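You operate a simulated robot arm through the tools that you are given. There is no shell and no other tool. Be economical: measure what you need, move in short steps, check, and stop when the job is done.

Carry out the task below with a simulated robot arm. There is one attempt and no reset: what you move stays moved.

## Task
Put things in order on the worktop. At the end: the brown tall carton stands where the green tile brush stood; the green tile brush stands where the pink sponge stood; the orange hair clip stands where the brown tall carton stood; the pink sponge is in the blue bucket; whatever was shut is shut again. Leave all else as you found it, and nothing knocked over.

The check looks at the end state, three seconds after you hand in, the way a careful person would. Anything else that was tipped, shoved, dropped, spilled or broken makes it a failure.

## Robot
A 5-joint arm with a two-finger parallel gripper, fixed in place. Base frame: the origin is at the foot of the arm, x ahead of it, y to its left, z up. Units: m, degrees, N and s.
With the tool pointing down near the work surface it reaches from about 0.26 to 0.6 m from the base axis. Its first joint turns from -66.0 to 66.0 degrees. The tool tilts only in the upright plane through the base axis and itself; it spins freely about its own axis. Payload 1.57 kg.
The TCP is the grasp point between the finger pads, 0.03 m short of the fingertips. In the tool frame z runs along the fingers and y along their closing line. Largest opening 0.08 m; finger width 0.017, thickness 0.012; the body of the gripper, 0.04 by 0.082 m, starts 0.08 m behind the TCP.
Orientation is told as [roll, pitch, yaw] about the base's x, y, z axes, in that order, counted from this pose: with the fingers straight down and closing along the base's y, the tool's x points along the base's -x, its y along +y and its z along -z.

## Interface
- The arm moves only by the tool apply_moves. Its argument "commands" is text: rows parted by semicolons, each of 6 numbers parted by spaces: the shift along the tool's x, y, z in m, then the turn, a rotation vector about the tool's x, y, z in degrees. In form: tx ty tz rx ry rz; .... A call has 1 to 20 rows; each row shifts and turns the commanded pose from where the row before left it, along the tool's axes as they then stand. "hand" is the closure in counts, from 0 (fully open) to 255 (shut), set as the call begins (left out, the last holds). Each row takes 0.2 s and may step no farther than 0.05 m and 8.6 degrees from the row before; otherwise, or with a gripper value out of range, the whole call is refused. A pose out of reach is approached as far as the arm can. The call stops where the force on the tool passes 40 N (or 10 N more than at its start, if that is more) or the arm is blocked; 0.2 s more then pass. The fingers move at their own pace (about 0.153 m/s each) and stop on an object; they squeeze with about 20 N. The grip force told is the motor's: it shows also when the fingers shut on nothing. Time passes only in rows, and 0.2 s behind the last, so rows that do not move let the fingers close. It gives the time, the measured TCP pose, the force on the tool (base axes), the opening and the grip force at its end, in the units of the frame above (readings bear some noise), with the torque about the TCP (base axes, N m) and any sound that the robot's microphone picked up, and new pictures: "show" is both (left out), scene, wrist or none.
- Cameras (640 x 400 px; columns grow to the right, rows downward): "scene" is fixed at [0.0307, 0.4, 0.5057]; the picture's right is [-0.77, -0.64, 0.00], its down [-0.47, 0.56, -0.69] and it looks along [0.44, -0.53, -0.73] (base axes); focal length 214 px, centre (320, 200). "wrist" rides on the gripper at [0.072, -0.007, -0.122] in the tool frame; the picture's right is [0.09, 1.00, 0.00], its down [-0.84, 0.08, -0.54] and it looks along [-0.54, 0.05, 0.84] (tool axes); focal length 238 px, centre (320, 200). There is no depth. A picture from a camera that has moved, and an enlarged one, comes with that camera's place and axes in the base frame and with its lens.
- inspect(camera, box): a new picture of the part [left, top, right, bottom] of that camera's present view, enlarged. The clock stands still meanwhile.
- close_job(): hands the job in; it is judged then, once.

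Go step by step. Nothing tells you positions but the pictures and the camera data: compare them with the known pose of the tool, close in by small moves and look again before you grip or let go. The budget is 120 turns and 200 pictures, counting those below and the enlarged ones. Unless the task says otherwise, let go and move clear before handing in, and close with one line.

The tools are called by a JSON object that holds its "method" and its "body". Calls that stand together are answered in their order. apply_moves: Moves the arm, as the interface text tells. Its arguments: {"type":"object","properties":{"commands":{"type":"string"},"hand":{"type":"number"},"show":{"type":"string","enum":["both","scene","wrist","none"]}},"required":["commands"]} The other tools are called the same way: inspect (camera, box) takes an enlarged picture of a part of a camera's view; close_job () hands the job in.

At the start:

```text
clock: 0.0
ee_pos: [0.3938, -0.0847, 0.3264]
ee_rot: [0.0, 0.1, -0.1]
wrist_force: [0.2, -0.3, 0.4]
moment: [-0.01, -0.01, 0.0]
grip_width: 0.0802
grip_force: 0.1
```

scene: 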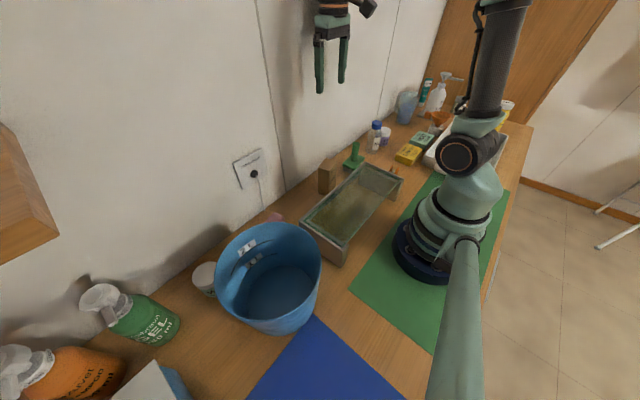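
wrist: 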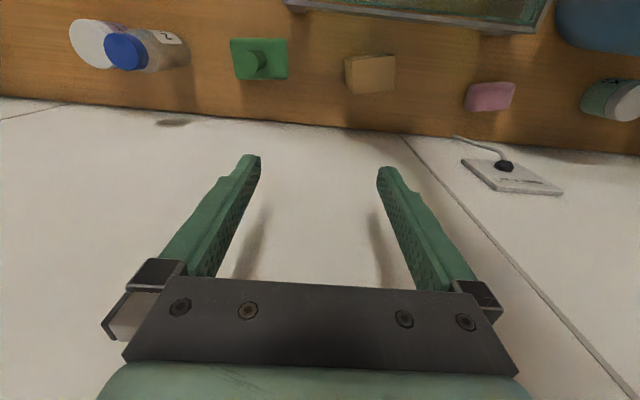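

I see the worktop with brush, carton and sponge in a row along the wall and a glass-covered tray in front of them. I'll enlarge the scene to find the hair clip and whatever is shut.

{"method": "inspect", "body": {"camera": "scene", "box": [360, 60, 540, 180]}}

{"method": "inspect", "body": {"camera": "scene", "box": [180, 130, 420, 340]}}

{"method": "inspect", "body": {"camera": "wrist", "box": [200, 0, 640, 200]}}

```text
3.33 times, centred on (450, 120) of scene
camera zoom: at [0.0307, 0.4, 0.5057], right [-0.77, -0.64, 0.0], down [-0.47, 0.56, -0.69], along [0.44, -0.53, -0.73], focal length 715 px, centre (-113, 467)
```

zoom: 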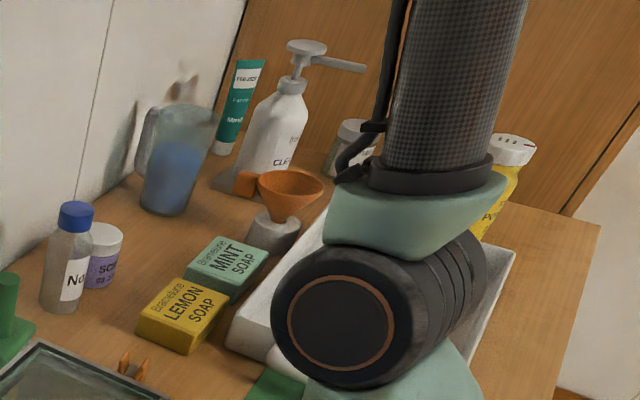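

```text
1.90 times, centred on (300, 235) of scene
camera zoom: at [0.0307, 0.4, 0.5057], right [-0.77, -0.64, 0.0], down [-0.47, 0.56, -0.69], along [0.44, -0.53, -0.73], focal length 408 px, centre (358, 133)
```

zoom: 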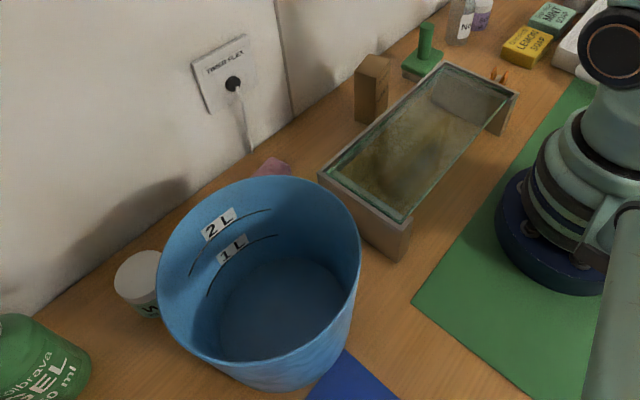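

```text
1.45 times, centred on (420, 100) of wrist
camera zoom: at [0.3226, -0.0902, 0.4476], right [-0.09, 1.0, 0.0], down [0.84, 0.08, 0.54], along [0.54, 0.05, -0.84], focal length 347 px, centre (174, 346)
```

zoom: 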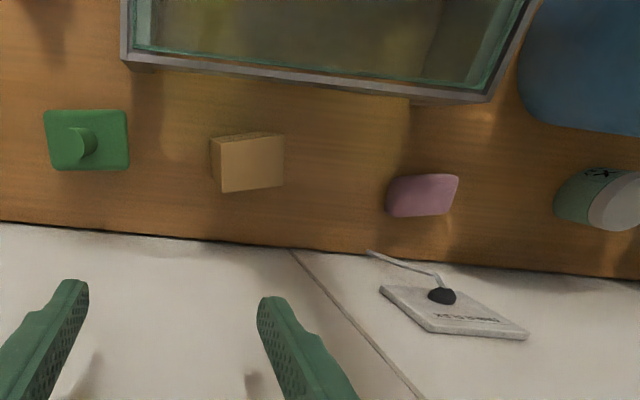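

The glass-topped stand spans roughly y -0.12 to 0.18, x 0.145 to 0.285, and the orange clip sits beyond its far end, near (0.22, -0.26). I'll bring the wrist camera closer to the sponge first.

{"method": "apply_moves", "body": {"commands": "0.0134 0.0364 0.0151 0 0 0;0.0134 0.0364 0.0151 0 0 0;0.0134 0.0364 0.0151 0 0 0;0.0134 0.0364 0.0151 0 0 0;0.0134 0.0364 0.0151 0 0 0;0.0134 0.0364 0.0151 0 0 0;0.0134 0.0364 0.0151 0 0 0", "hand": 0}}

```text
clock: 1.6
ee_pos: [0.2998, 0.1674, 0.2191]
ee_rot: [0.1, 0.0, 0.0]
wrist_force: [0.1, -0.2, 0.9]
moment: [0.02, -0.02, -0.02]
grip_width: 0.0799
grip_force: 0.1
camera wrist: at [0.2274, 0.1621, 0.3409], right [-0.09, 1.0, 0.0], down [0.84, 0.08, 0.54], along [0.54, 0.05, -0.84], focal length 238 px, centre (320, 200)
```

scene: 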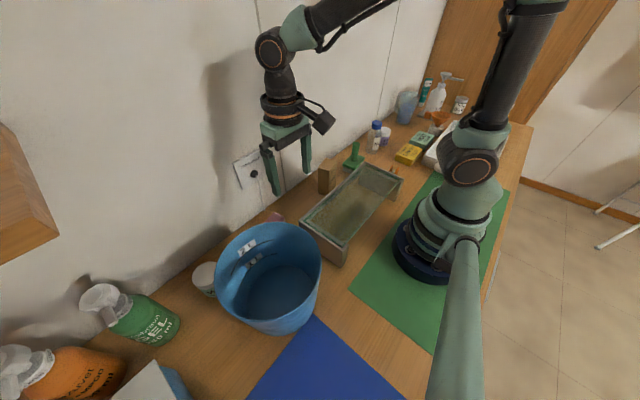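
wrist: 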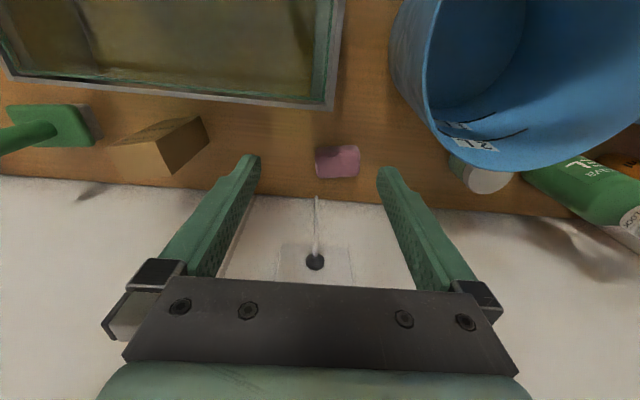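

The sponge appears near (0.366, 0.20). I'll enlarge it to get its size and orientation before gripping.

{"method": "inspect", "body": {"camera": "wrist", "box": [270, 110, 430, 210]}}

{"method": "inspect", "body": {"camera": "wrist", "box": [0, 60, 240, 210]}}

```text
4.00 times, centred on (350, 160) of wrist
camera zoom: at [0.2274, 0.1621, 0.3409], right [-0.09, 1.0, 0.0], down [0.84, 0.08, 0.54], along [0.54, 0.05, -0.84], focal length 953 px, centre (200, 360)
```

zoom: 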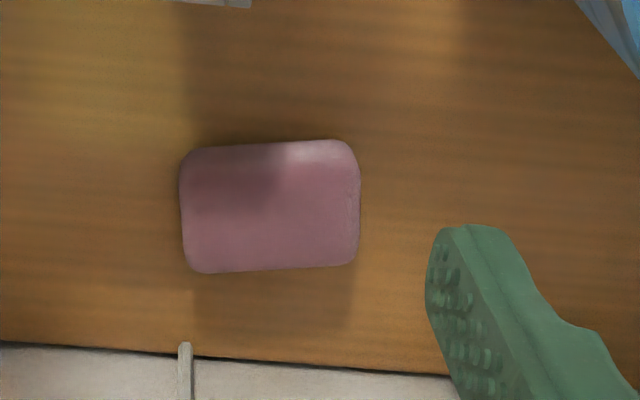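

```text
2.67 times, centred on (120, 135) of wrist
camera zoom: at [0.2274, 0.1621, 0.3409], right [-0.09, 1.0, 0.0], down [0.84, 0.08, 0.54], along [0.54, 0.05, -0.84], focal length 636 px, centre (853, 373)
```

zoom: 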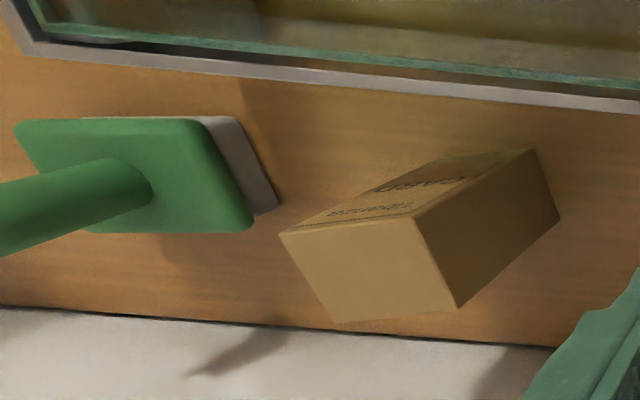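

The sponge is about 64 x 47 mm, centred near (0.362, 0.200), with yaw about +8°. I'll hover over it with the matching yaw.

{"method": "apply_moves", "body": {"commands": "-0.0207 0.011 0.0333 0 0 0;-0.0207 0.011 0.0333 0 0 0;-0.0207 0.011 0.0333 0 0 0;0 0 0 0 0 -8;0 0 0 0 0 0"}}

```text
clock: 2.8
ee_pos: [0.363, 0.2027, 0.1197]
ee_rot: [0.0, 0.0, 8.1]
wrist_force: [0.2, -0.6, 0.6]
moment: [0.01, -0.01, -0.01]
grip_width: 0.0799
grip_force: 0.1
camera wrist: at [0.2919, 0.1862, 0.2401], right [-0.23, 0.97, 0.0], down [0.82, 0.19, 0.54], along [0.53, 0.13, -0.84], focal length 238 px, centre (320, 200)
```

scene: 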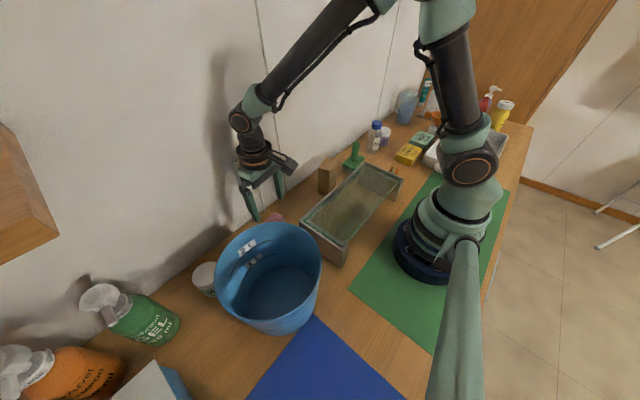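
wrist: 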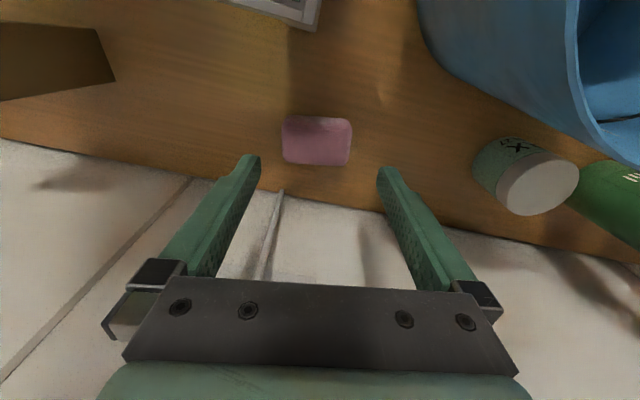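

The sponge sits centred between the fingers, so I'll lower to z≈0.036 and look before closing.

{"method": "apply_moves", "body": {"commands": "0 0 0.03 0 0 0;0 0 0.03 0 0 0;0 0 0.023 0 0 0;0 0 0 0 0 0", "show": "wrist"}}

```text
clock: 3.8
ee_pos: [0.3645, 0.2028, 0.0373]
ee_rot: [0.0, 0.0, 8.0]
wrist_force: [0.1, -0.3, 0.8]
moment: [-0.01, 0.02, -0.03]
grip_width: 0.0798
grip_force: 0.0
camera wrist: at [0.294, 0.1872, 0.158], right [-0.23, 0.97, 0.0], down [0.82, 0.19, 0.54], along [0.53, 0.13, -0.84], focal length 238 px, centre (320, 200)
```

wrist: 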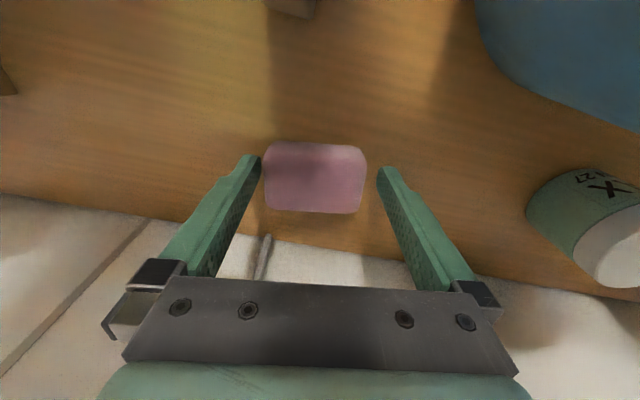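

The sponge is between the fingers at about (0.362, 0.201). I'll close and check the grip.

{"method": "apply_moves", "body": {"commands": "0 -0.002 0.002 0 0 0;0 0 0 0 0 0;0 0 0 0 0 0", "hand": 255, "show": "wrist"}}

```text
clock: 4.6
ee_pos: [0.3652, 0.2007, 0.0359]
ee_rot: [0.1, -0.1, 8.1]
wrist_force: [0.0, 4.8, 15.3]
moment: [0.1, 0.03, 0.03]
grip_width: 0.0637
grip_force: 19.6
camera wrist: at [0.2945, 0.1853, 0.1574], right [-0.23, 0.97, 0.0], down [0.82, 0.19, 0.55], along [0.53, 0.13, -0.84], focal length 238 px, centre (320, 200)
```

wrist: 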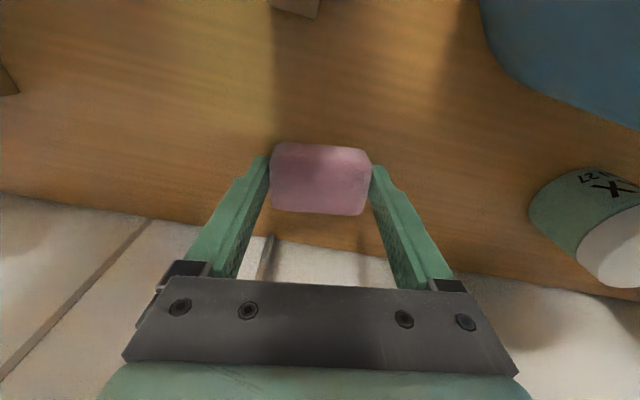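

Gripped at 64 mm. I'll lift clear.

{"method": "apply_moves", "body": {"commands": "0 0 -0.03 0 0 0;0 0 -0.045 0 0 0;0 0 -0.045 0 0 0;0 0 -0.045 0 0 0;0 0 -0.045 0 0 0;0 0 0 0 0 0"}}

```text
clock: 6.0
ee_pos: [0.3652, 0.203, 0.2486]
ee_rot: [0.0, -0.1, 8.0]
wrist_force: [-0.6, 0.6, -0.5]
moment: [0.03, 0.03, -0.04]
grip_width: 0.0637
grip_force: 19.9
camera wrist: at [0.2963, 0.187, 0.3693], right [-0.23, 0.97, 0.0], down [0.82, 0.19, 0.54], along [0.53, 0.12, -0.84], focal length 238 px, centre (320, 200)
```

scene: 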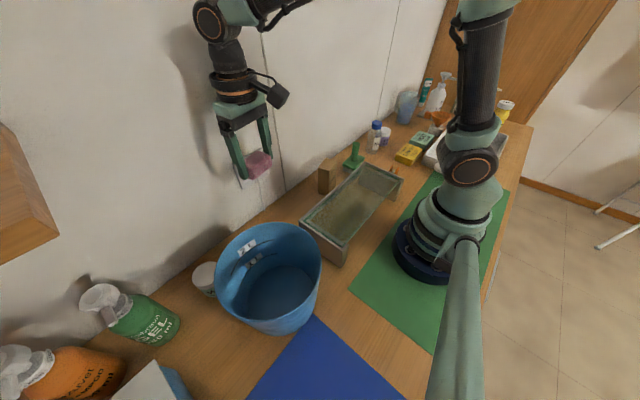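
wrist: 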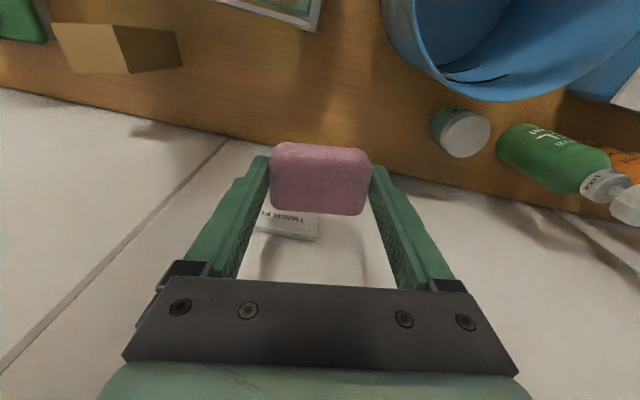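

Now over the bucket, estimated centre (0.21, 0.33), still high.

{"method": "apply_moves", "body": {"commands": "0.0272 0.0295 0 0 0 0;0.0272 0.0295 0 0 0 0;0.0272 0.0295 0 0 0 0;0.0272 0.0295 0 0 0 0;0.0272 0.0295 0 0 0 0;0 0 0 0 0 0"}}

```text
clock: 7.4
ee_pos: [0.2057, 0.3316, 0.2452]
ee_rot: [0.1, -0.1, 7.9]
wrist_force: [-0.2, -0.2, -0.1]
moment: [-0.02, -0.01, 0.02]
grip_width: 0.0636
grip_force: 19.5
camera wrist: at [0.1358, 0.3149, 0.3669], right [-0.23, 0.97, 0.0], down [0.82, 0.19, 0.54], along [0.53, 0.12, -0.84], focal length 238 px, centre (320, 200)
```

scene: 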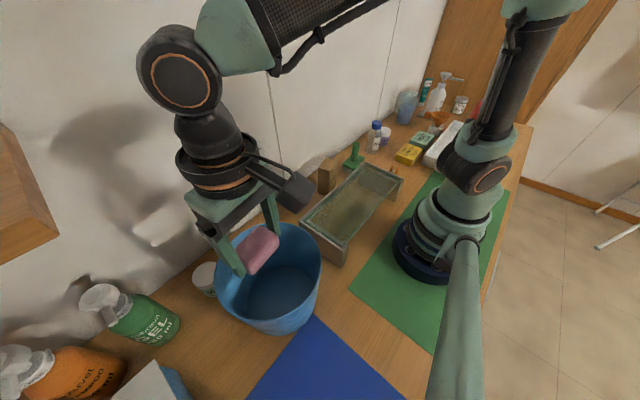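
wrist: 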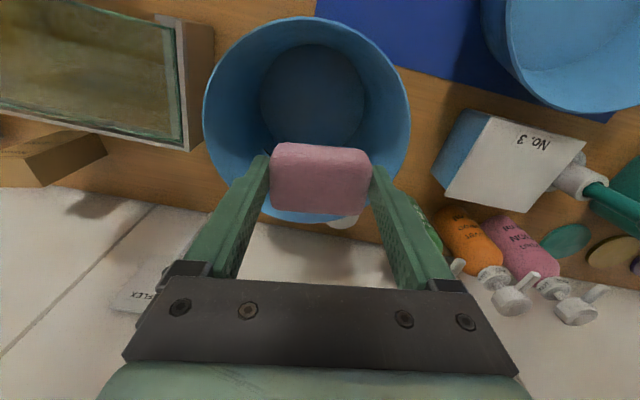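

The bucket centre works out to about (0.20, 0.317). There is another blue vessel further left, so I'll check that before releasing.

{"method": "inspect", "body": {"camera": "wrist", "box": [400, 0, 640, 150]}}

{"method": "apply_moves", "body": {"commands": "0.008 -0.014 0.02 0 0 0;0 0 0.03 0 0 0;0 0 0.03 0 0 0;0 0 0.03 0 0 0;0 0 0 0 0 0"}}

```text
2.67 times, centred on (520, 75) of wrist
camera zoom: at [0.1358, 0.3149, 0.3669], right [-0.23, 0.97, 0.0], down [0.82, 0.19, 0.54], along [0.53, 0.12, -0.84], focal length 636 px, centre (-213, 533)
```

zoom: 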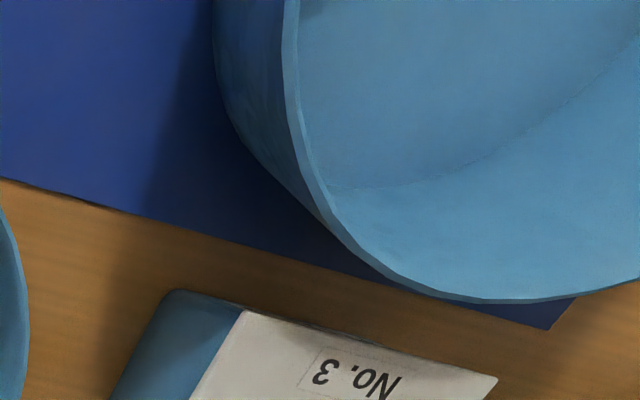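

```text
clock: 8.6
ee_pos: [0.1999, 0.3139, 0.1354]
ee_rot: [0.0, 0.0, 8.1]
wrist_force: [-0.5, -0.6, 0.6]
moment: [0.0, 0.01, 0.02]
grip_width: 0.0637
grip_force: 20.0
camera wrist: at [0.1294, 0.2985, 0.2569], right [-0.23, 0.97, 0.0], down [0.82, 0.19, 0.54], along [0.53, 0.12, -0.84], focal length 238 px, centre (320, 200)
```

scene: 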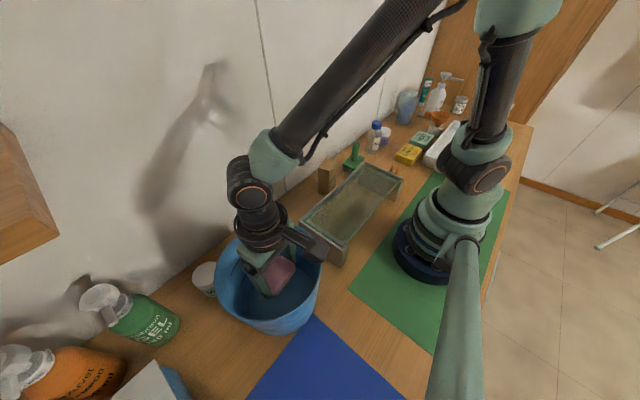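
wrist: 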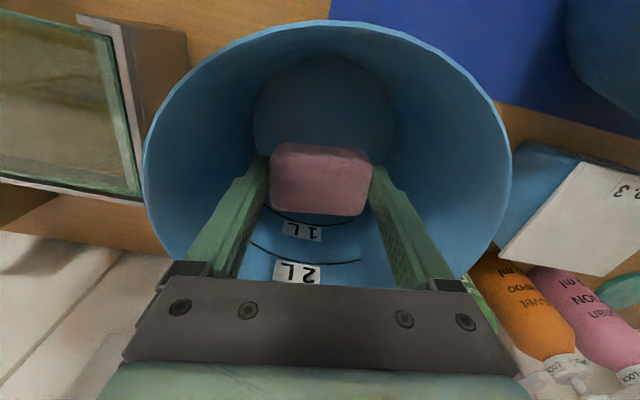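

The other vessel is a bowl beyond reach, so the bucket under the gripper is the right one. I'll lower a little more and release.

{"method": "apply_moves", "body": {"commands": "0.008 0 0.02 0 0 0;0 0 0.015 0 0 0;0 0 0 0 0 0", "show": "none"}}

{"method": "apply_moves", "body": {"commands": "0 0 0 0 0 0;0 0 0 0 0 0;0 0 0 0 0 0", "hand": 0, "show": "wrist"}}

```text
clock: 9.4
ee_pos: [0.1925, 0.3134, 0.0995]
ee_rot: [0.0, 0.0, 8.0]
wrist_force: [-0.2, 0.2, 0.8]
moment: [-0.01, -0.01, 0.0]
grip_width: 0.0639
grip_force: 20.3
```

```text
clock: 10.2
ee_pos: [0.1927, 0.3147, 0.0995]
ee_rot: [0.0, -0.1, 8.0]
wrist_force: [0.2, -0.6, 0.6]
moment: [-0.03, 0.01, 0.0]
grip_width: 0.08
grip_force: 0.0
camera wrist: at [0.1222, 0.2987, 0.221], right [-0.23, 0.97, 0.0], down [0.82, 0.19, 0.54], along [0.53, 0.13, -0.84], focal length 238 px, centre (320, 200)
```

wrist: 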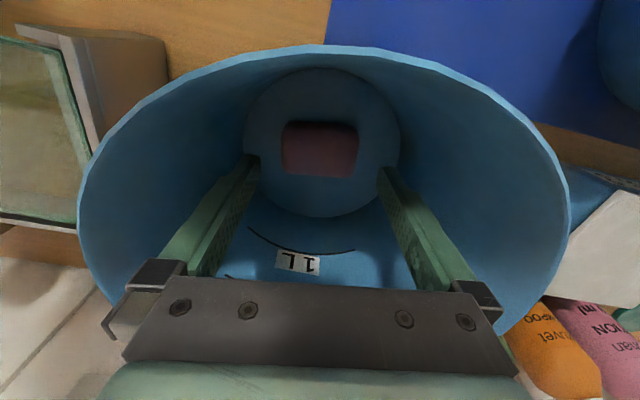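

The sponge lies at the bottom of the bucket. I'll rise and go over to view the brush and carton.

{"method": "apply_moves", "body": {"commands": "0 0 -0.045 0 0 0;0 0 -0.045 0 0 0;0 0 -0.045 0 0 0;0 0 -0.045 0 0 0;0 0 0 0 0 8;-0.0088 -0.0459 0 0 0 0;-0.0088 -0.0459 0 0 0 0;-0.0088 -0.0459 0 0 0 0;-0.0088 -0.0459 0 0 0 0;-0.0088 -0.0459 0 0 0 0;-0.0088 -0.0459 0 0 0 0;-0.0088 -0.0459 0 0 0 0;-0.0088 -0.0459 0 0 0 0;-0.0088 -0.0459 0 0 0 0;-0.0088 -0.0459 0 0 0 0;-0.0088 -0.0459 0 0 0 0;0 0 0 0 0 0"}}

```text
clock: 13.8
ee_pos: [0.2899, -0.1914, 0.2793]
ee_rot: [0.0, 0.0, 0.1]
wrist_force: [0.8, -0.1, 0.7]
moment: [-0.05, 0.04, -0.01]
grip_width: 0.0801
grip_force: 0.0
camera wrist: at [0.2172, -0.1986, 0.4006], right [-0.09, 1.0, 0.0], down [0.84, 0.08, 0.54], along [0.54, 0.05, -0.84], focal length 238 px, centre (320, 200)
```

scene: 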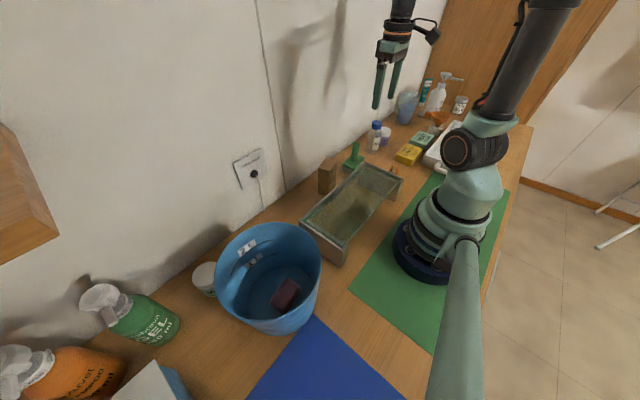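
wrist: 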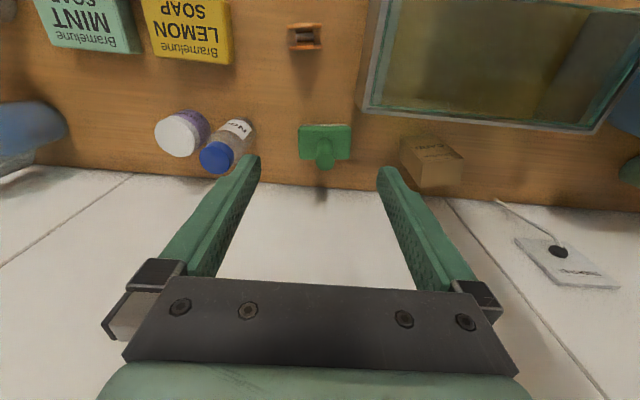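

{"method": "inspect", "body": {"camera": "wrist", "box": [260, 100, 420, 200]}}

{"method": "inspect", "body": {"camera": "wrist", "box": [370, 110, 530, 210]}}

{"method": "inspect", "body": {"camera": "wrist", "box": [225, 0, 385, 100]}}

{"method": "inspect", "body": {"camera": "scene", "box": [300, 110, 460, 210]}}

```text
4.00 times, centred on (340, 150) of wrist
camera zoom: at [0.2172, -0.1986, 0.4006], right [-0.09, 1.0, 0.0], down [0.84, 0.08, 0.54], along [0.54, 0.05, -0.84], focal length 953 px, centre (240, 400)
```

zoom: 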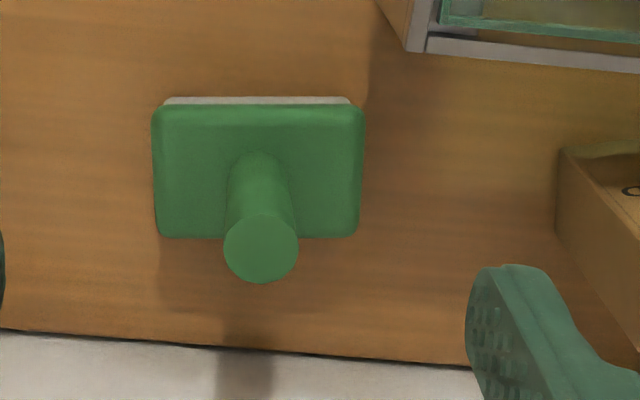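

```text
4.00 times, centred on (450, 160) of wrist
camera zoom: at [0.2172, -0.1986, 0.4006], right [-0.09, 1.0, 0.0], down [0.84, 0.08, 0.54], along [0.54, 0.05, -0.84], focal length 953 px, centre (-200, 360)
```

zoom: 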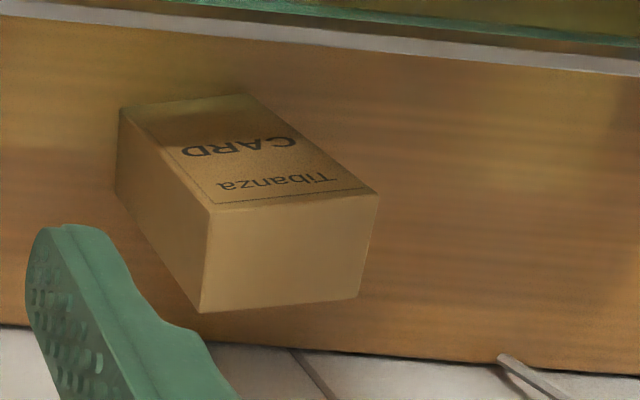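

```text
4.00 times, centred on (305, 50) of wrist
camera zoom: at [0.2172, -0.1986, 0.4006], right [-0.09, 1.0, 0.0], down [0.84, 0.08, 0.54], along [0.54, 0.05, -0.84], focal length 953 px, centre (380, 800)
```

zoom: 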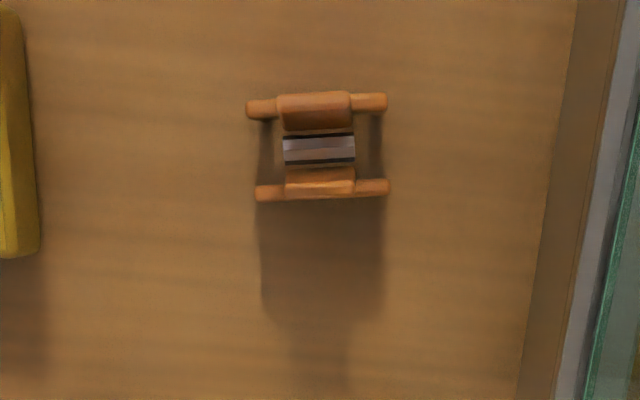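

```text
4.00 times, centred on (380, 160) of scene
camera zoom: at [0.0307, 0.4, 0.5057], right [-0.77, -0.64, 0.0], down [-0.46, 0.56, -0.69], along [0.44, -0.53, -0.73], focal length 858 px, centre (80, 360)
```

zoom: 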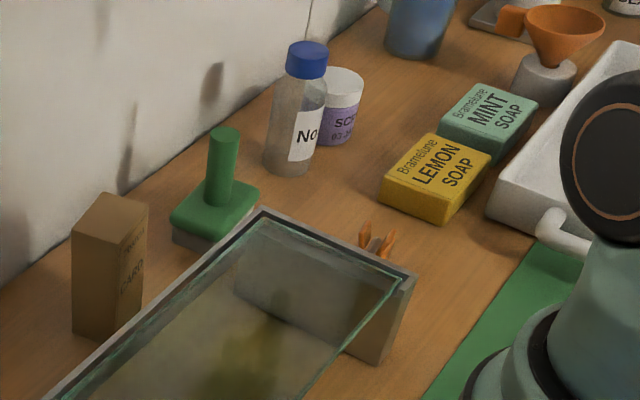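

Brush: plate about 83 x 55 mm at (0.346, -0.180), handle top z≈0.10, yaw about 5°. Carton: about 54 x 41 x 105 mm at (0.3485, -0.018), yaw about 12.5°. I'll hover over the brush handle.

{"method": "apply_moves", "body": {"commands": "-0.019 0.0037 0.0333 0 0 0;-0.019 0.0037 0.0333 0 0 0;-0.019 0.0037 0.0333 0 0 0;0 0 0 0 0 -5;0 0 0 0 0 0"}}

```text
clock: 15.0
ee_pos: [0.3457, -0.1822, 0.1781]
ee_rot: [0.0, 0.0, 5.1]
wrist_force: [-0.2, 0.3, -0.5]
moment: [0.0, -0.01, 0.02]
grip_width: 0.08
grip_force: 0.0
camera wrist: at [0.2743, -0.1944, 0.3004], right [-0.18, 0.98, 0.0], down [0.83, 0.15, 0.54], along [0.53, 0.1, -0.84], focal length 238 px, centre (320, 200)
```

scene: 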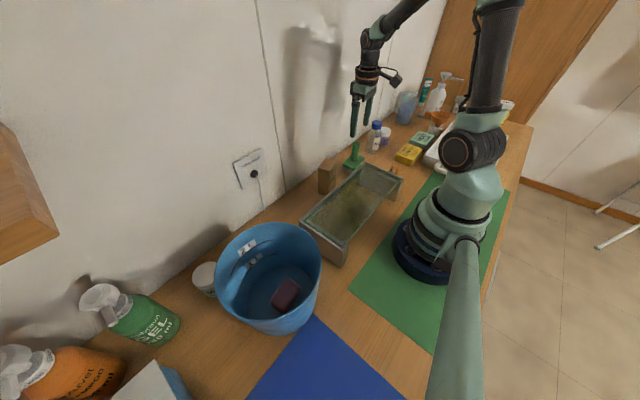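
wrist: 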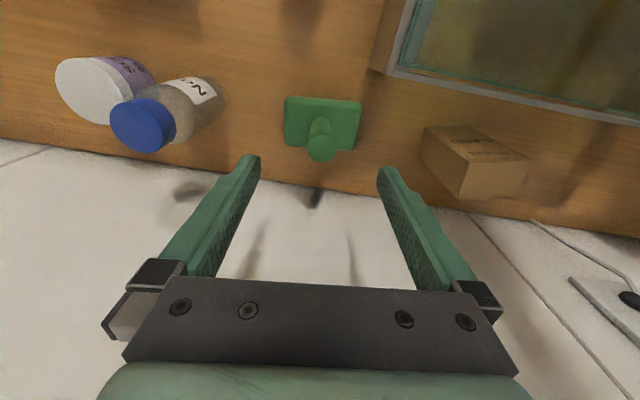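

Handle top is centred. I'll lower to z≈0.08 and look.

{"method": "apply_moves", "body": {"commands": "0 0.002 0.03 0 0 0;0 0 0.035 0 0 0;0 0 0.033 0 0 0;0 0 0 0 0 0", "show": "wrist"}}

```text
clock: 16.0
ee_pos: [0.3458, -0.18, 0.082]
ee_rot: [0.1, 0.0, 5.0]
wrist_force: [-0.4, 0.8, 0.0]
moment: [-0.06, 0.0, -0.03]
grip_width: 0.0802
grip_force: 0.0
camera wrist: at [0.2748, -0.1928, 0.2038], right [-0.18, 0.98, 0.0], down [0.83, 0.15, 0.54], along [0.53, 0.1, -0.84], focal length 238 px, centre (320, 200)
```

wrist: 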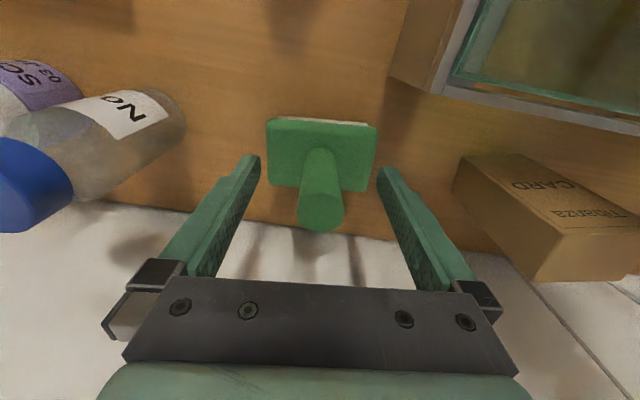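

The handle is well between the fingers; closing now.

{"method": "apply_moves", "body": {"commands": "0 0 0 0 0 0;0 0 0 0 0 0;0 0 0 0 0 0", "hand": 255, "show": "wrist"}}

```text
clock: 16.8
ee_pos: [0.3461, -0.1807, 0.0826]
ee_rot: [0.0, -0.1, 4.9]
wrist_force: [0.1, -0.1, -0.5]
moment: [0.04, -0.01, -0.03]
grip_width: 0.0292
grip_force: 19.3
camera wrist: at [0.2748, -0.1928, 0.2042], right [-0.18, 0.98, 0.0], down [0.83, 0.15, 0.54], along [0.53, 0.1, -0.84], focal length 238 px, centre (320, 200)
```

wrist: 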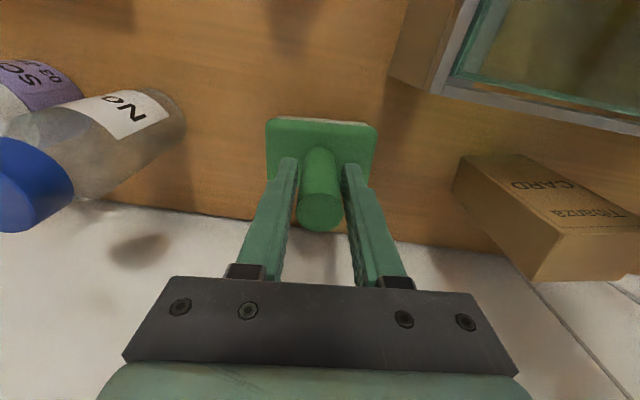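

Gripped at 29 mm. Lifting and carrying to the sponge's old spot (0.362, 0.201).

{"method": "apply_moves", "body": {"commands": "0 0 -0.02 0 0 0;0 0 -0.05 0 0 0;0 0 -0.05 0 0 0;0 0 -0.05 0 0 0;-0.00547 0.0421 0 0 0 0;-0.00547 0.0421 0 0 0 0;-0.00547 0.0421 0 0 0 0;-0.00547 0.0421 0 0 0 0;-0.00547 0.0421 0 0 0 0;-0.00547 0.0421 0 0 0 0;-0.00547 0.0421 0 0 0 0;-0.00547 0.0421 0 0 0 0;-0.00547 0.0421 0 0 0 0;0 0 0 0 0 0"}}

```text
clock: 19.8
ee_pos: [0.3635, 0.2029, 0.2515]
ee_rot: [0.0, 0.0, 5.1]
wrist_force: [-0.1, 0.3, -0.7]
moment: [0.02, 0.06, -0.02]
grip_width: 0.0292
grip_force: 19.6
camera wrist: at [0.2927, 0.1908, 0.3729], right [-0.18, 0.98, 0.0], down [0.83, 0.15, 0.54], along [0.53, 0.1, -0.84], focal length 238 px, centre (320, 200)
```

scene: 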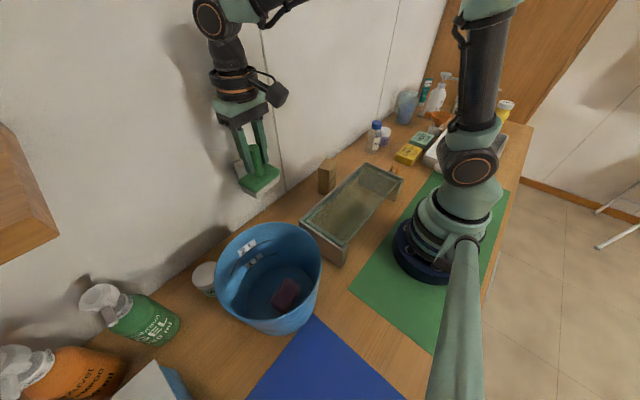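
wrist: 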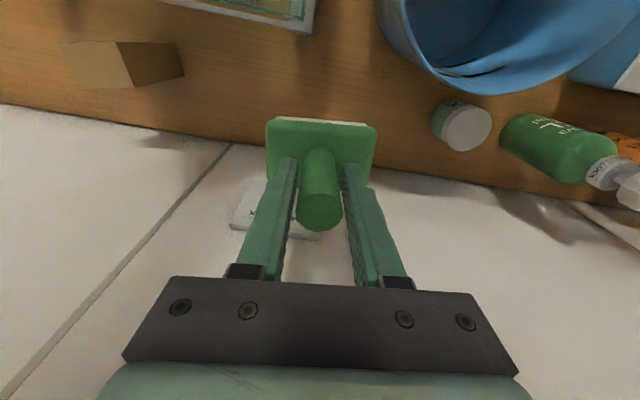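

Positioned; lowering to just above contact.

{"method": "apply_moves", "body": {"commands": "0 0 0.045 0 0 0;0 0 0.045 0 0 0;0 0 0.045 0 0 0;0 0 0.028 0 0 0;0 0 0 0 0 0"}}

```text
clock: 21.0
ee_pos: [0.3612, 0.2034, 0.0899]
ee_rot: [-0.1, 0.0, 5.0]
wrist_force: [-0.4, 0.2, -0.1]
moment: [-0.03, 0.0, 0.03]
grip_width: 0.0295
grip_force: 19.4
camera wrist: at [0.2913, 0.1911, 0.2112], right [-0.18, 0.98, 0.0], down [0.83, 0.15, 0.54], along [0.53, 0.1, -0.84], focal length 238 px, centre (320, 200)
```

scene: 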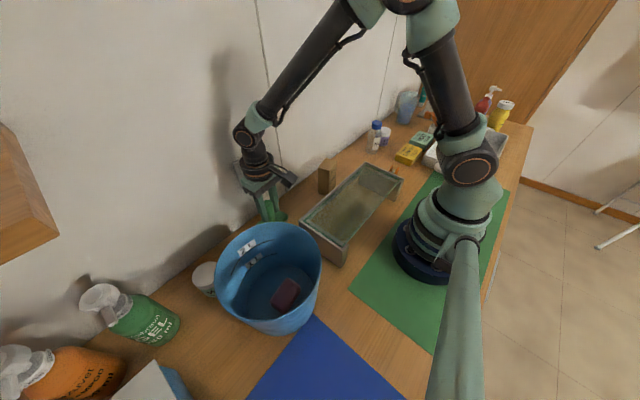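
wrist: 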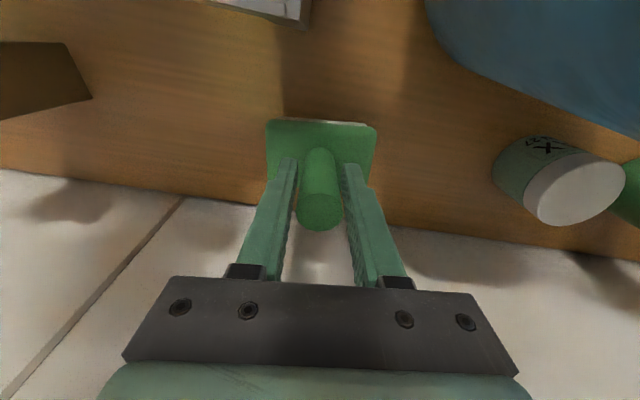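

Lowering the last few mm to contact with the top.

{"method": "apply_moves", "body": {"commands": "0 -0.002 0.003 0 0 0;0 0 0.003 0 0 0;0 0 0.001 0 0 0;0 0 0 0 0 0", "show": "none"}}

```text
clock: 22.0
ee_pos: [0.3639, 0.2013, 0.0834]
ee_rot: [0.1, -0.2, 5.2]
wrist_force: [-5.9, -0.2, 25.9]
moment: [-0.46, -0.13, -0.02]
grip_width: 0.0296
grip_force: 19.9
```

Contact is felt; easing up 1 mm, then opening.

{"method": "apply_moves", "body": {"commands": "0 0 -0.0008 0 0 0;0 0 0 0 0 0", "show": "none"}}

{"method": "apply_moves", "body": {"commands": "0 0 0 0 0 0;0 0 0 0 0 0;0 0 0 0 0 0", "hand": 0, "show": "wrist"}}

```text
clock: 22.6
ee_pos: [0.3643, 0.2005, 0.082]
ee_rot: [0.1, -0.1, 5.1]
wrist_force: [4.1, 0.7, 8.1]
moment: [-0.19, -0.56, 0.05]
grip_width: 0.0293
grip_force: 20.0
```

```text
clock: 23.4
ee_pos: [0.3635, 0.2013, 0.083]
ee_rot: [0.1, 0.0, 4.9]
wrist_force: [0.7, 0.9, 1.1]
moment: [-0.05, 0.0, 0.0]
grip_width: 0.08
grip_force: 0.0
camera wrist: at [0.2922, 0.1892, 0.2045], right [-0.18, 0.98, 0.0], down [0.83, 0.15, 0.54], along [0.53, 0.1, -0.84], focal length 238 px, centre (320, 200)
```

wrist: 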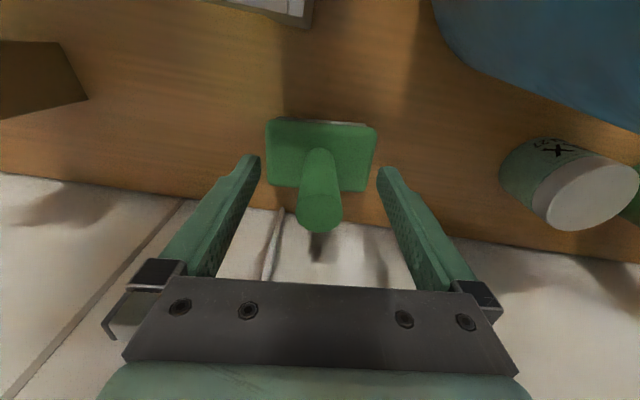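

The brush stands upright on the new spot. Rising and moving over the carton.

{"method": "apply_moves", "body": {"commands": "0 0 -0.045 0 0 0;0 0 -0.045 0 0 0;0 0 -0.05 0 0 0;0.0068 -0.0435 0 0 0 0;0.0068 -0.0435 0 0 0 0;0.0068 -0.0435 0 0 0 0;0.0068 -0.0435 0 0 0 0;0.0068 -0.0435 0 0 0 0;0 0 0 0 0 -7.5;0 0 0.045 0 0 0;0 0 0 0 0 0"}}

```text
clock: 25.8
ee_pos: [0.3521, -0.0178, 0.1763]
ee_rot: [0.0, 0.1, 12.6]
wrist_force: [-0.8, -0.1, -0.3]
moment: [0.0, 0.0, 0.0]
grip_width: 0.0801
grip_force: 0.1
camera wrist: at [0.283, -0.0391, 0.2979], right [-0.31, 0.95, 0.0], down [0.8, 0.26, 0.54], along [0.52, 0.17, -0.84], focal length 238 px, centre (320, 200)
```

scene: 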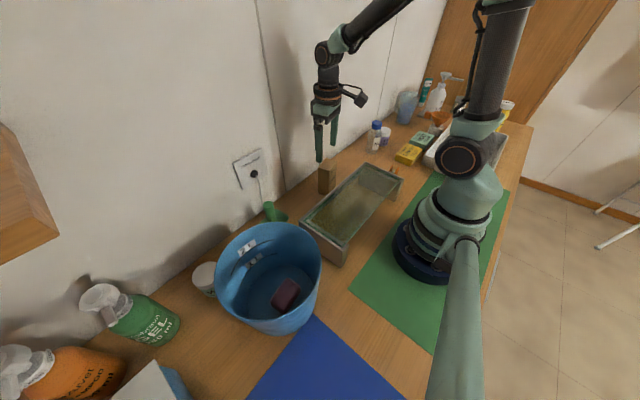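
wrist: 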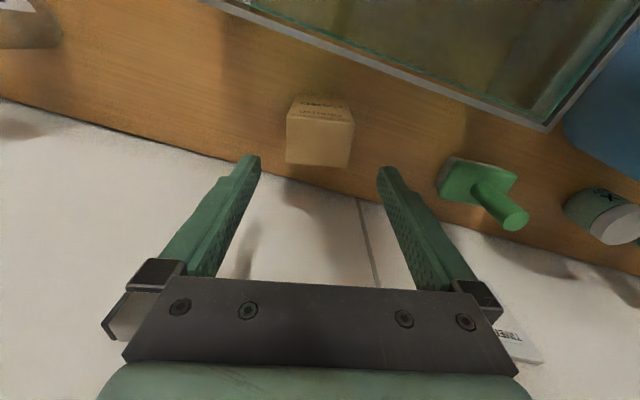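

Carton centre confirmed at (0.348, -0.018), yaw 12.5°. Lowering around it.

{"method": "apply_moves", "body": {"commands": "0.0039 0.001 0.02 0 0 0;0 0 0.03 0 0 0;0 0 0.03 0 0 0;0 0 0.024 0 0 0;0 0 0 0 0 0", "show": "wrist"}}

```text
clock: 27.0
ee_pos: [0.3464, -0.018, 0.0727]
ee_rot: [0.0, 0.0, 12.6]
wrist_force: [-0.3, 0.2, -0.8]
moment: [0.03, -0.03, -0.03]
grip_width: 0.0802
grip_force: 0.1
camera wrist: at [0.2771, -0.0392, 0.1947], right [-0.31, 0.95, 0.0], down [0.8, 0.26, 0.54], along [0.52, 0.17, -0.84], focal length 238 px, centre (320, 200)
```

wrist: 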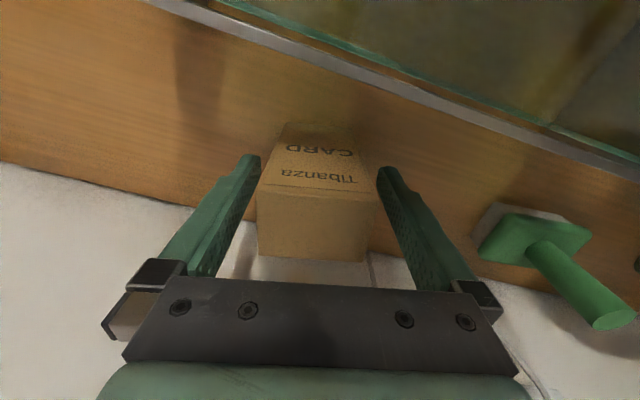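

Carton between the fingers; closing.

{"method": "apply_moves", "body": {"commands": "0 0 0 0 0 0;0 0 0 0 0 0;0 0 0 0 0 0", "hand": 255, "show": "wrist"}}

```text
clock: 27.8
ee_pos: [0.3461, -0.0175, 0.0738]
ee_rot: [-0.1, 0.1, 12.5]
wrist_force: [-0.5, -0.5, 1.0]
moment: [-0.03, -0.01, -0.03]
grip_width: 0.0542
grip_force: 19.8
camera wrist: at [0.2771, -0.0391, 0.195], right [-0.31, 0.95, 0.0], down [0.8, 0.26, 0.54], along [0.52, 0.17, -0.84], focal length 238 px, centre (320, 200)
```

wrist: 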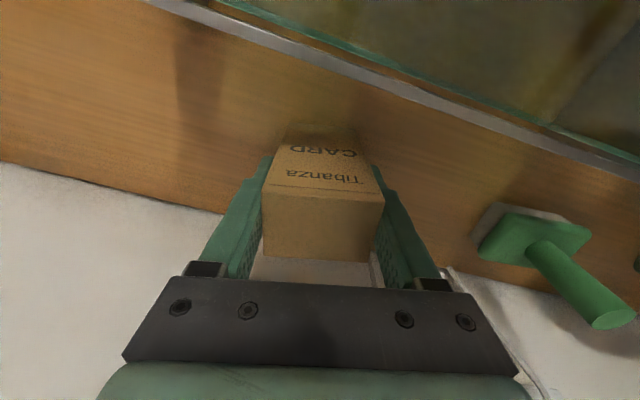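

Gripped at 54 mm. Carrying it to the brush's old spot (0.346, -0.180).

{"method": "apply_moves", "body": {"commands": "0 0 -0.02 0 0 0;0 0 -0.04 0 0 0;0.0092 -0.0395 0 0 0 0;0.0092 -0.0395 0 0 0 0;0.0092 -0.0395 0 0 0 0;0.0092 -0.0395 0 0 0 0;0 0 0.03 0 0 0;0 0 0.02 0 0 0;0 0 0 0 0 0"}}

```text
clock: 29.8
ee_pos: [0.3447, -0.1812, 0.0868]
ee_rot: [0.0, 0.0, 12.6]
wrist_force: [-0.1, -0.4, -0.4]
moment: [0.02, 0.05, 0.01]
grip_width: 0.0538
grip_force: 20.2
camera wrist: at [0.2757, -0.2024, 0.2086], right [-0.31, 0.95, 0.0], down [0.8, 0.26, 0.54], along [0.52, 0.17, -0.84], focal length 238 px, centre (320, 200)
```

scene: 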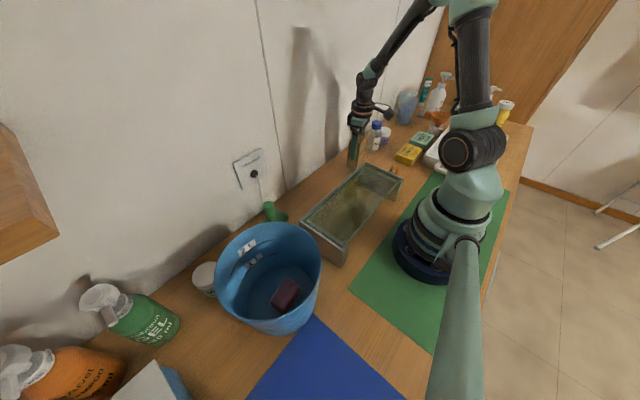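
wrist: 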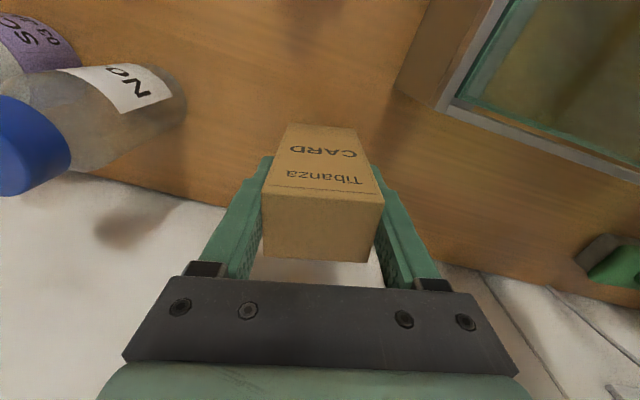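

Lowering gently to contact.

{"method": "apply_moves", "body": {"commands": "0 0.001 0.006 0 0 0;0 0 0.004 0 0 0;0 0 0.002 0 0 0;0 0 0.0008 0 0 0;0 0 0 0 0 0", "show": "none"}}

```text
clock: 31.0
ee_pos: [0.3435, -0.1809, 0.072]
ee_rot: [0.0, 0.1, 12.7]
wrist_force: [-2.2, 6.8, 18.0]
moment: [0.34, 0.07, -0.03]
grip_width: 0.0541
grip_force: 20.1
```

Contact felt; opening.

{"method": "apply_moves", "body": {"commands": "0 0 -0.0004 0 0 0;0 0 0 0 0 0;0 0 0 0 0 0;0 0 0 0 0 0", "hand": 0, "show": "wrist"}}

```text
clock: 32.0
ee_pos: [0.3434, -0.1812, 0.0734]
ee_rot: [0.0, 0.1, 12.5]
wrist_force: [0.1, 0.6, 0.5]
moment: [0.02, -0.01, -0.01]
grip_width: 0.0802
grip_force: 0.1
camera wrist: at [0.2747, -0.2023, 0.1938], right [-0.31, 0.95, 0.0], down [0.8, 0.26, 0.54], along [0.52, 0.17, -0.84], focal length 238 px, centre (320, 200)
```

wrist: 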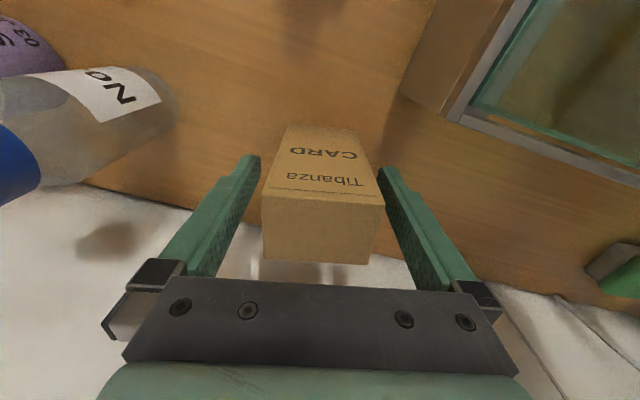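

The carton stands upright in the brush's old place. The clip should be near (0.209, -0.22), about 45 mm tall; rising and moving above it.

{"method": "apply_moves", "body": {"commands": "0 0 -0.03 0 0 0;0 0 -0.045 0 0 0;0 0 -0.045 0 0 0;0 0 -0.04 0 0 0;0 0 0 0 0 4.5;0.045 -0.0068 0 0 0 0;0.045 -0.0068 0 0 0 0;0.045 -0.0068 0 0 0 0;0 0 0.03 0 0 0;0 0 0.03 0 0 0;0 0 0 0 0 0"}}

```text
clock: 34.4
ee_pos: [0.2128, -0.2203, 0.1727]
ee_rot: [0.1, -0.1, 8.1]
wrist_force: [0.0, -0.1, -0.2]
moment: [0.0, 0.0, 0.01]
grip_width: 0.0801
grip_force: 0.1
camera wrist: at [0.1427, -0.2359, 0.2946], right [-0.23, 0.97, 0.0], down [0.82, 0.19, 0.54], along [0.53, 0.12, -0.84], focal length 238 px, centre (320, 200)
```

scene: 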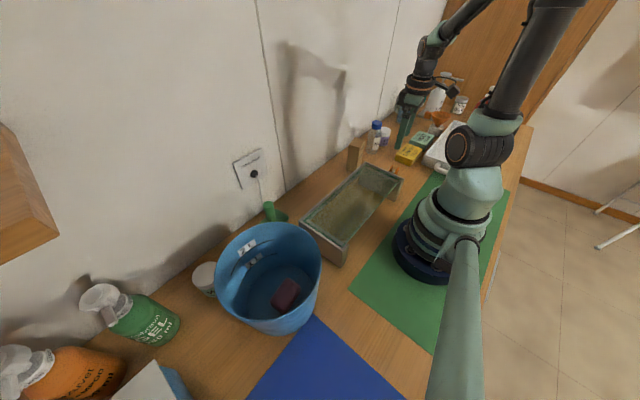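
wrist: 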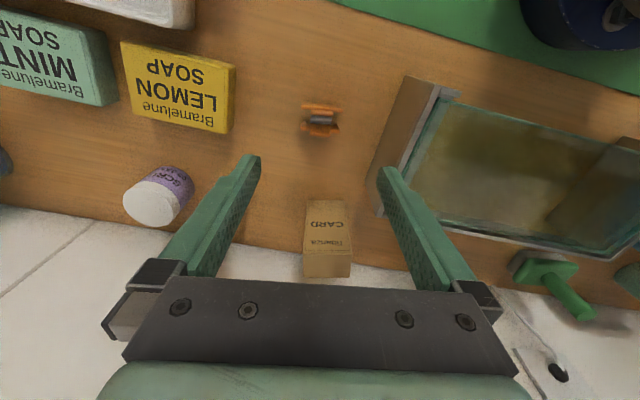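

{"method": "inspect", "body": {"camera": "wrist", "box": [280, 85, 360, 135]}}

{"method": "inspect", "body": {"camera": "scene", "box": [360, 140, 440, 190]}}

```text
8.00 times, centred on (320, 110) of wrist
camera zoom: at [0.1427, -0.2359, 0.2946], right [-0.23, 0.97, 0.0], down [0.82, 0.19, 0.54], along [0.53, 0.12, -0.84], focal length 1907 px, centre (320, 920)
```

zoom: 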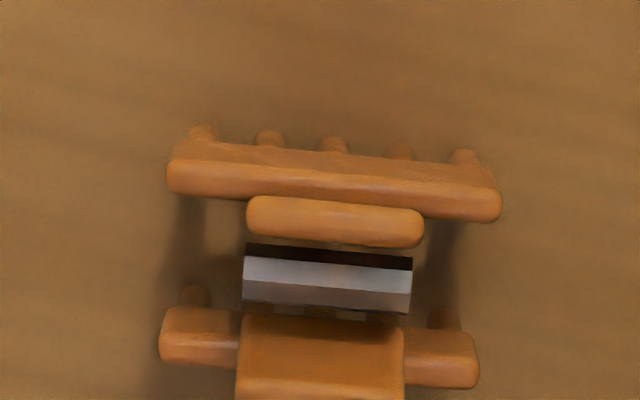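

```text
8.00 times, centred on (400, 165) of scene
camera zoom: at [0.0307, 0.4, 0.5057], right [-0.77, -0.64, 0.0], down [-0.47, 0.56, -0.69], along [0.44, -0.53, -0.73], focal length 1716 px, centre (-320, 480)
```

zoom: 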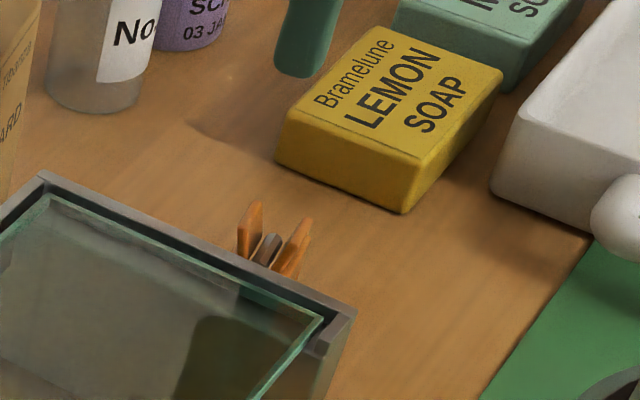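

The clip is a claw standing on its teeth at about (0.210, -0.220), paddles up, yaw about 8°. I'll turn the gripper 90° so it closes across both paddles, staying high.

{"method": "apply_moves", "body": {"commands": "0 0 0 0 0 -8.2;0 0 0 0 0 -8.2;0 0 0 0 0 -8.2;0 0 0 0 0 -8.2;0 0 0 0 0 -8.2;0 0 0 0 0 -8.2;0 0 0 0 0 -8.2;0 0 0 0 0 -8.2;0 0 0 0 0 -8.2;0 0 0 0 0 -8.2;0 0 0 0 0 -8;0 0 0 0 0 0", "show": "wrist"}}

```text
clock: 37.0
ee_pos: [0.2125, -0.2196, 0.1727]
ee_rot: [0.1, 0.1, 98.3]
wrist_force: [0.1, 0.4, -0.1]
moment: [0.01, 0.02, 0.03]
grip_width: 0.0801
grip_force: 0.1
camera wrist: at [0.2292, -0.2885, 0.2936], right [-0.97, -0.23, 0.0], down [-0.2, 0.82, 0.54], along [-0.13, 0.53, -0.84], focal length 238 px, centre (320, 200)
```

wrist: 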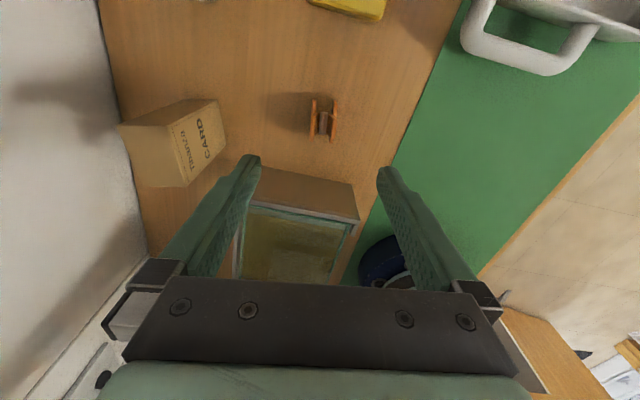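

{"method": "apply_moves", "body": {"commands": "0 0 0.04 0 0 0;0 0 0.033 0 0 0;0 0 0 0 0 0", "show": "none"}}

{"method": "inspect", "body": {"camera": "wrist", "box": [240, 80, 400, 180]}}

```text
clock: 37.8
ee_pos: [0.2129, -0.2206, 0.101]
ee_rot: [-0.1, 0.0, 98.1]
wrist_force: [1.0, -0.6, -0.2]
moment: [-0.02, 0.03, -0.03]
grip_width: 0.0799
grip_force: 0.0
```

```text
4.00 times, centred on (320, 130) of wrist
camera zoom: at [0.2295, -0.2903, 0.2223], right [-0.97, -0.23, 0.0], down [-0.19, 0.82, 0.54], along [-0.12, 0.53, -0.84], focal length 953 px, centre (320, 480)
```

zoom: 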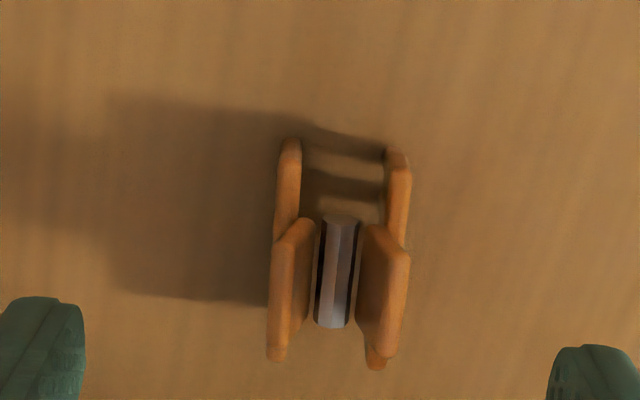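

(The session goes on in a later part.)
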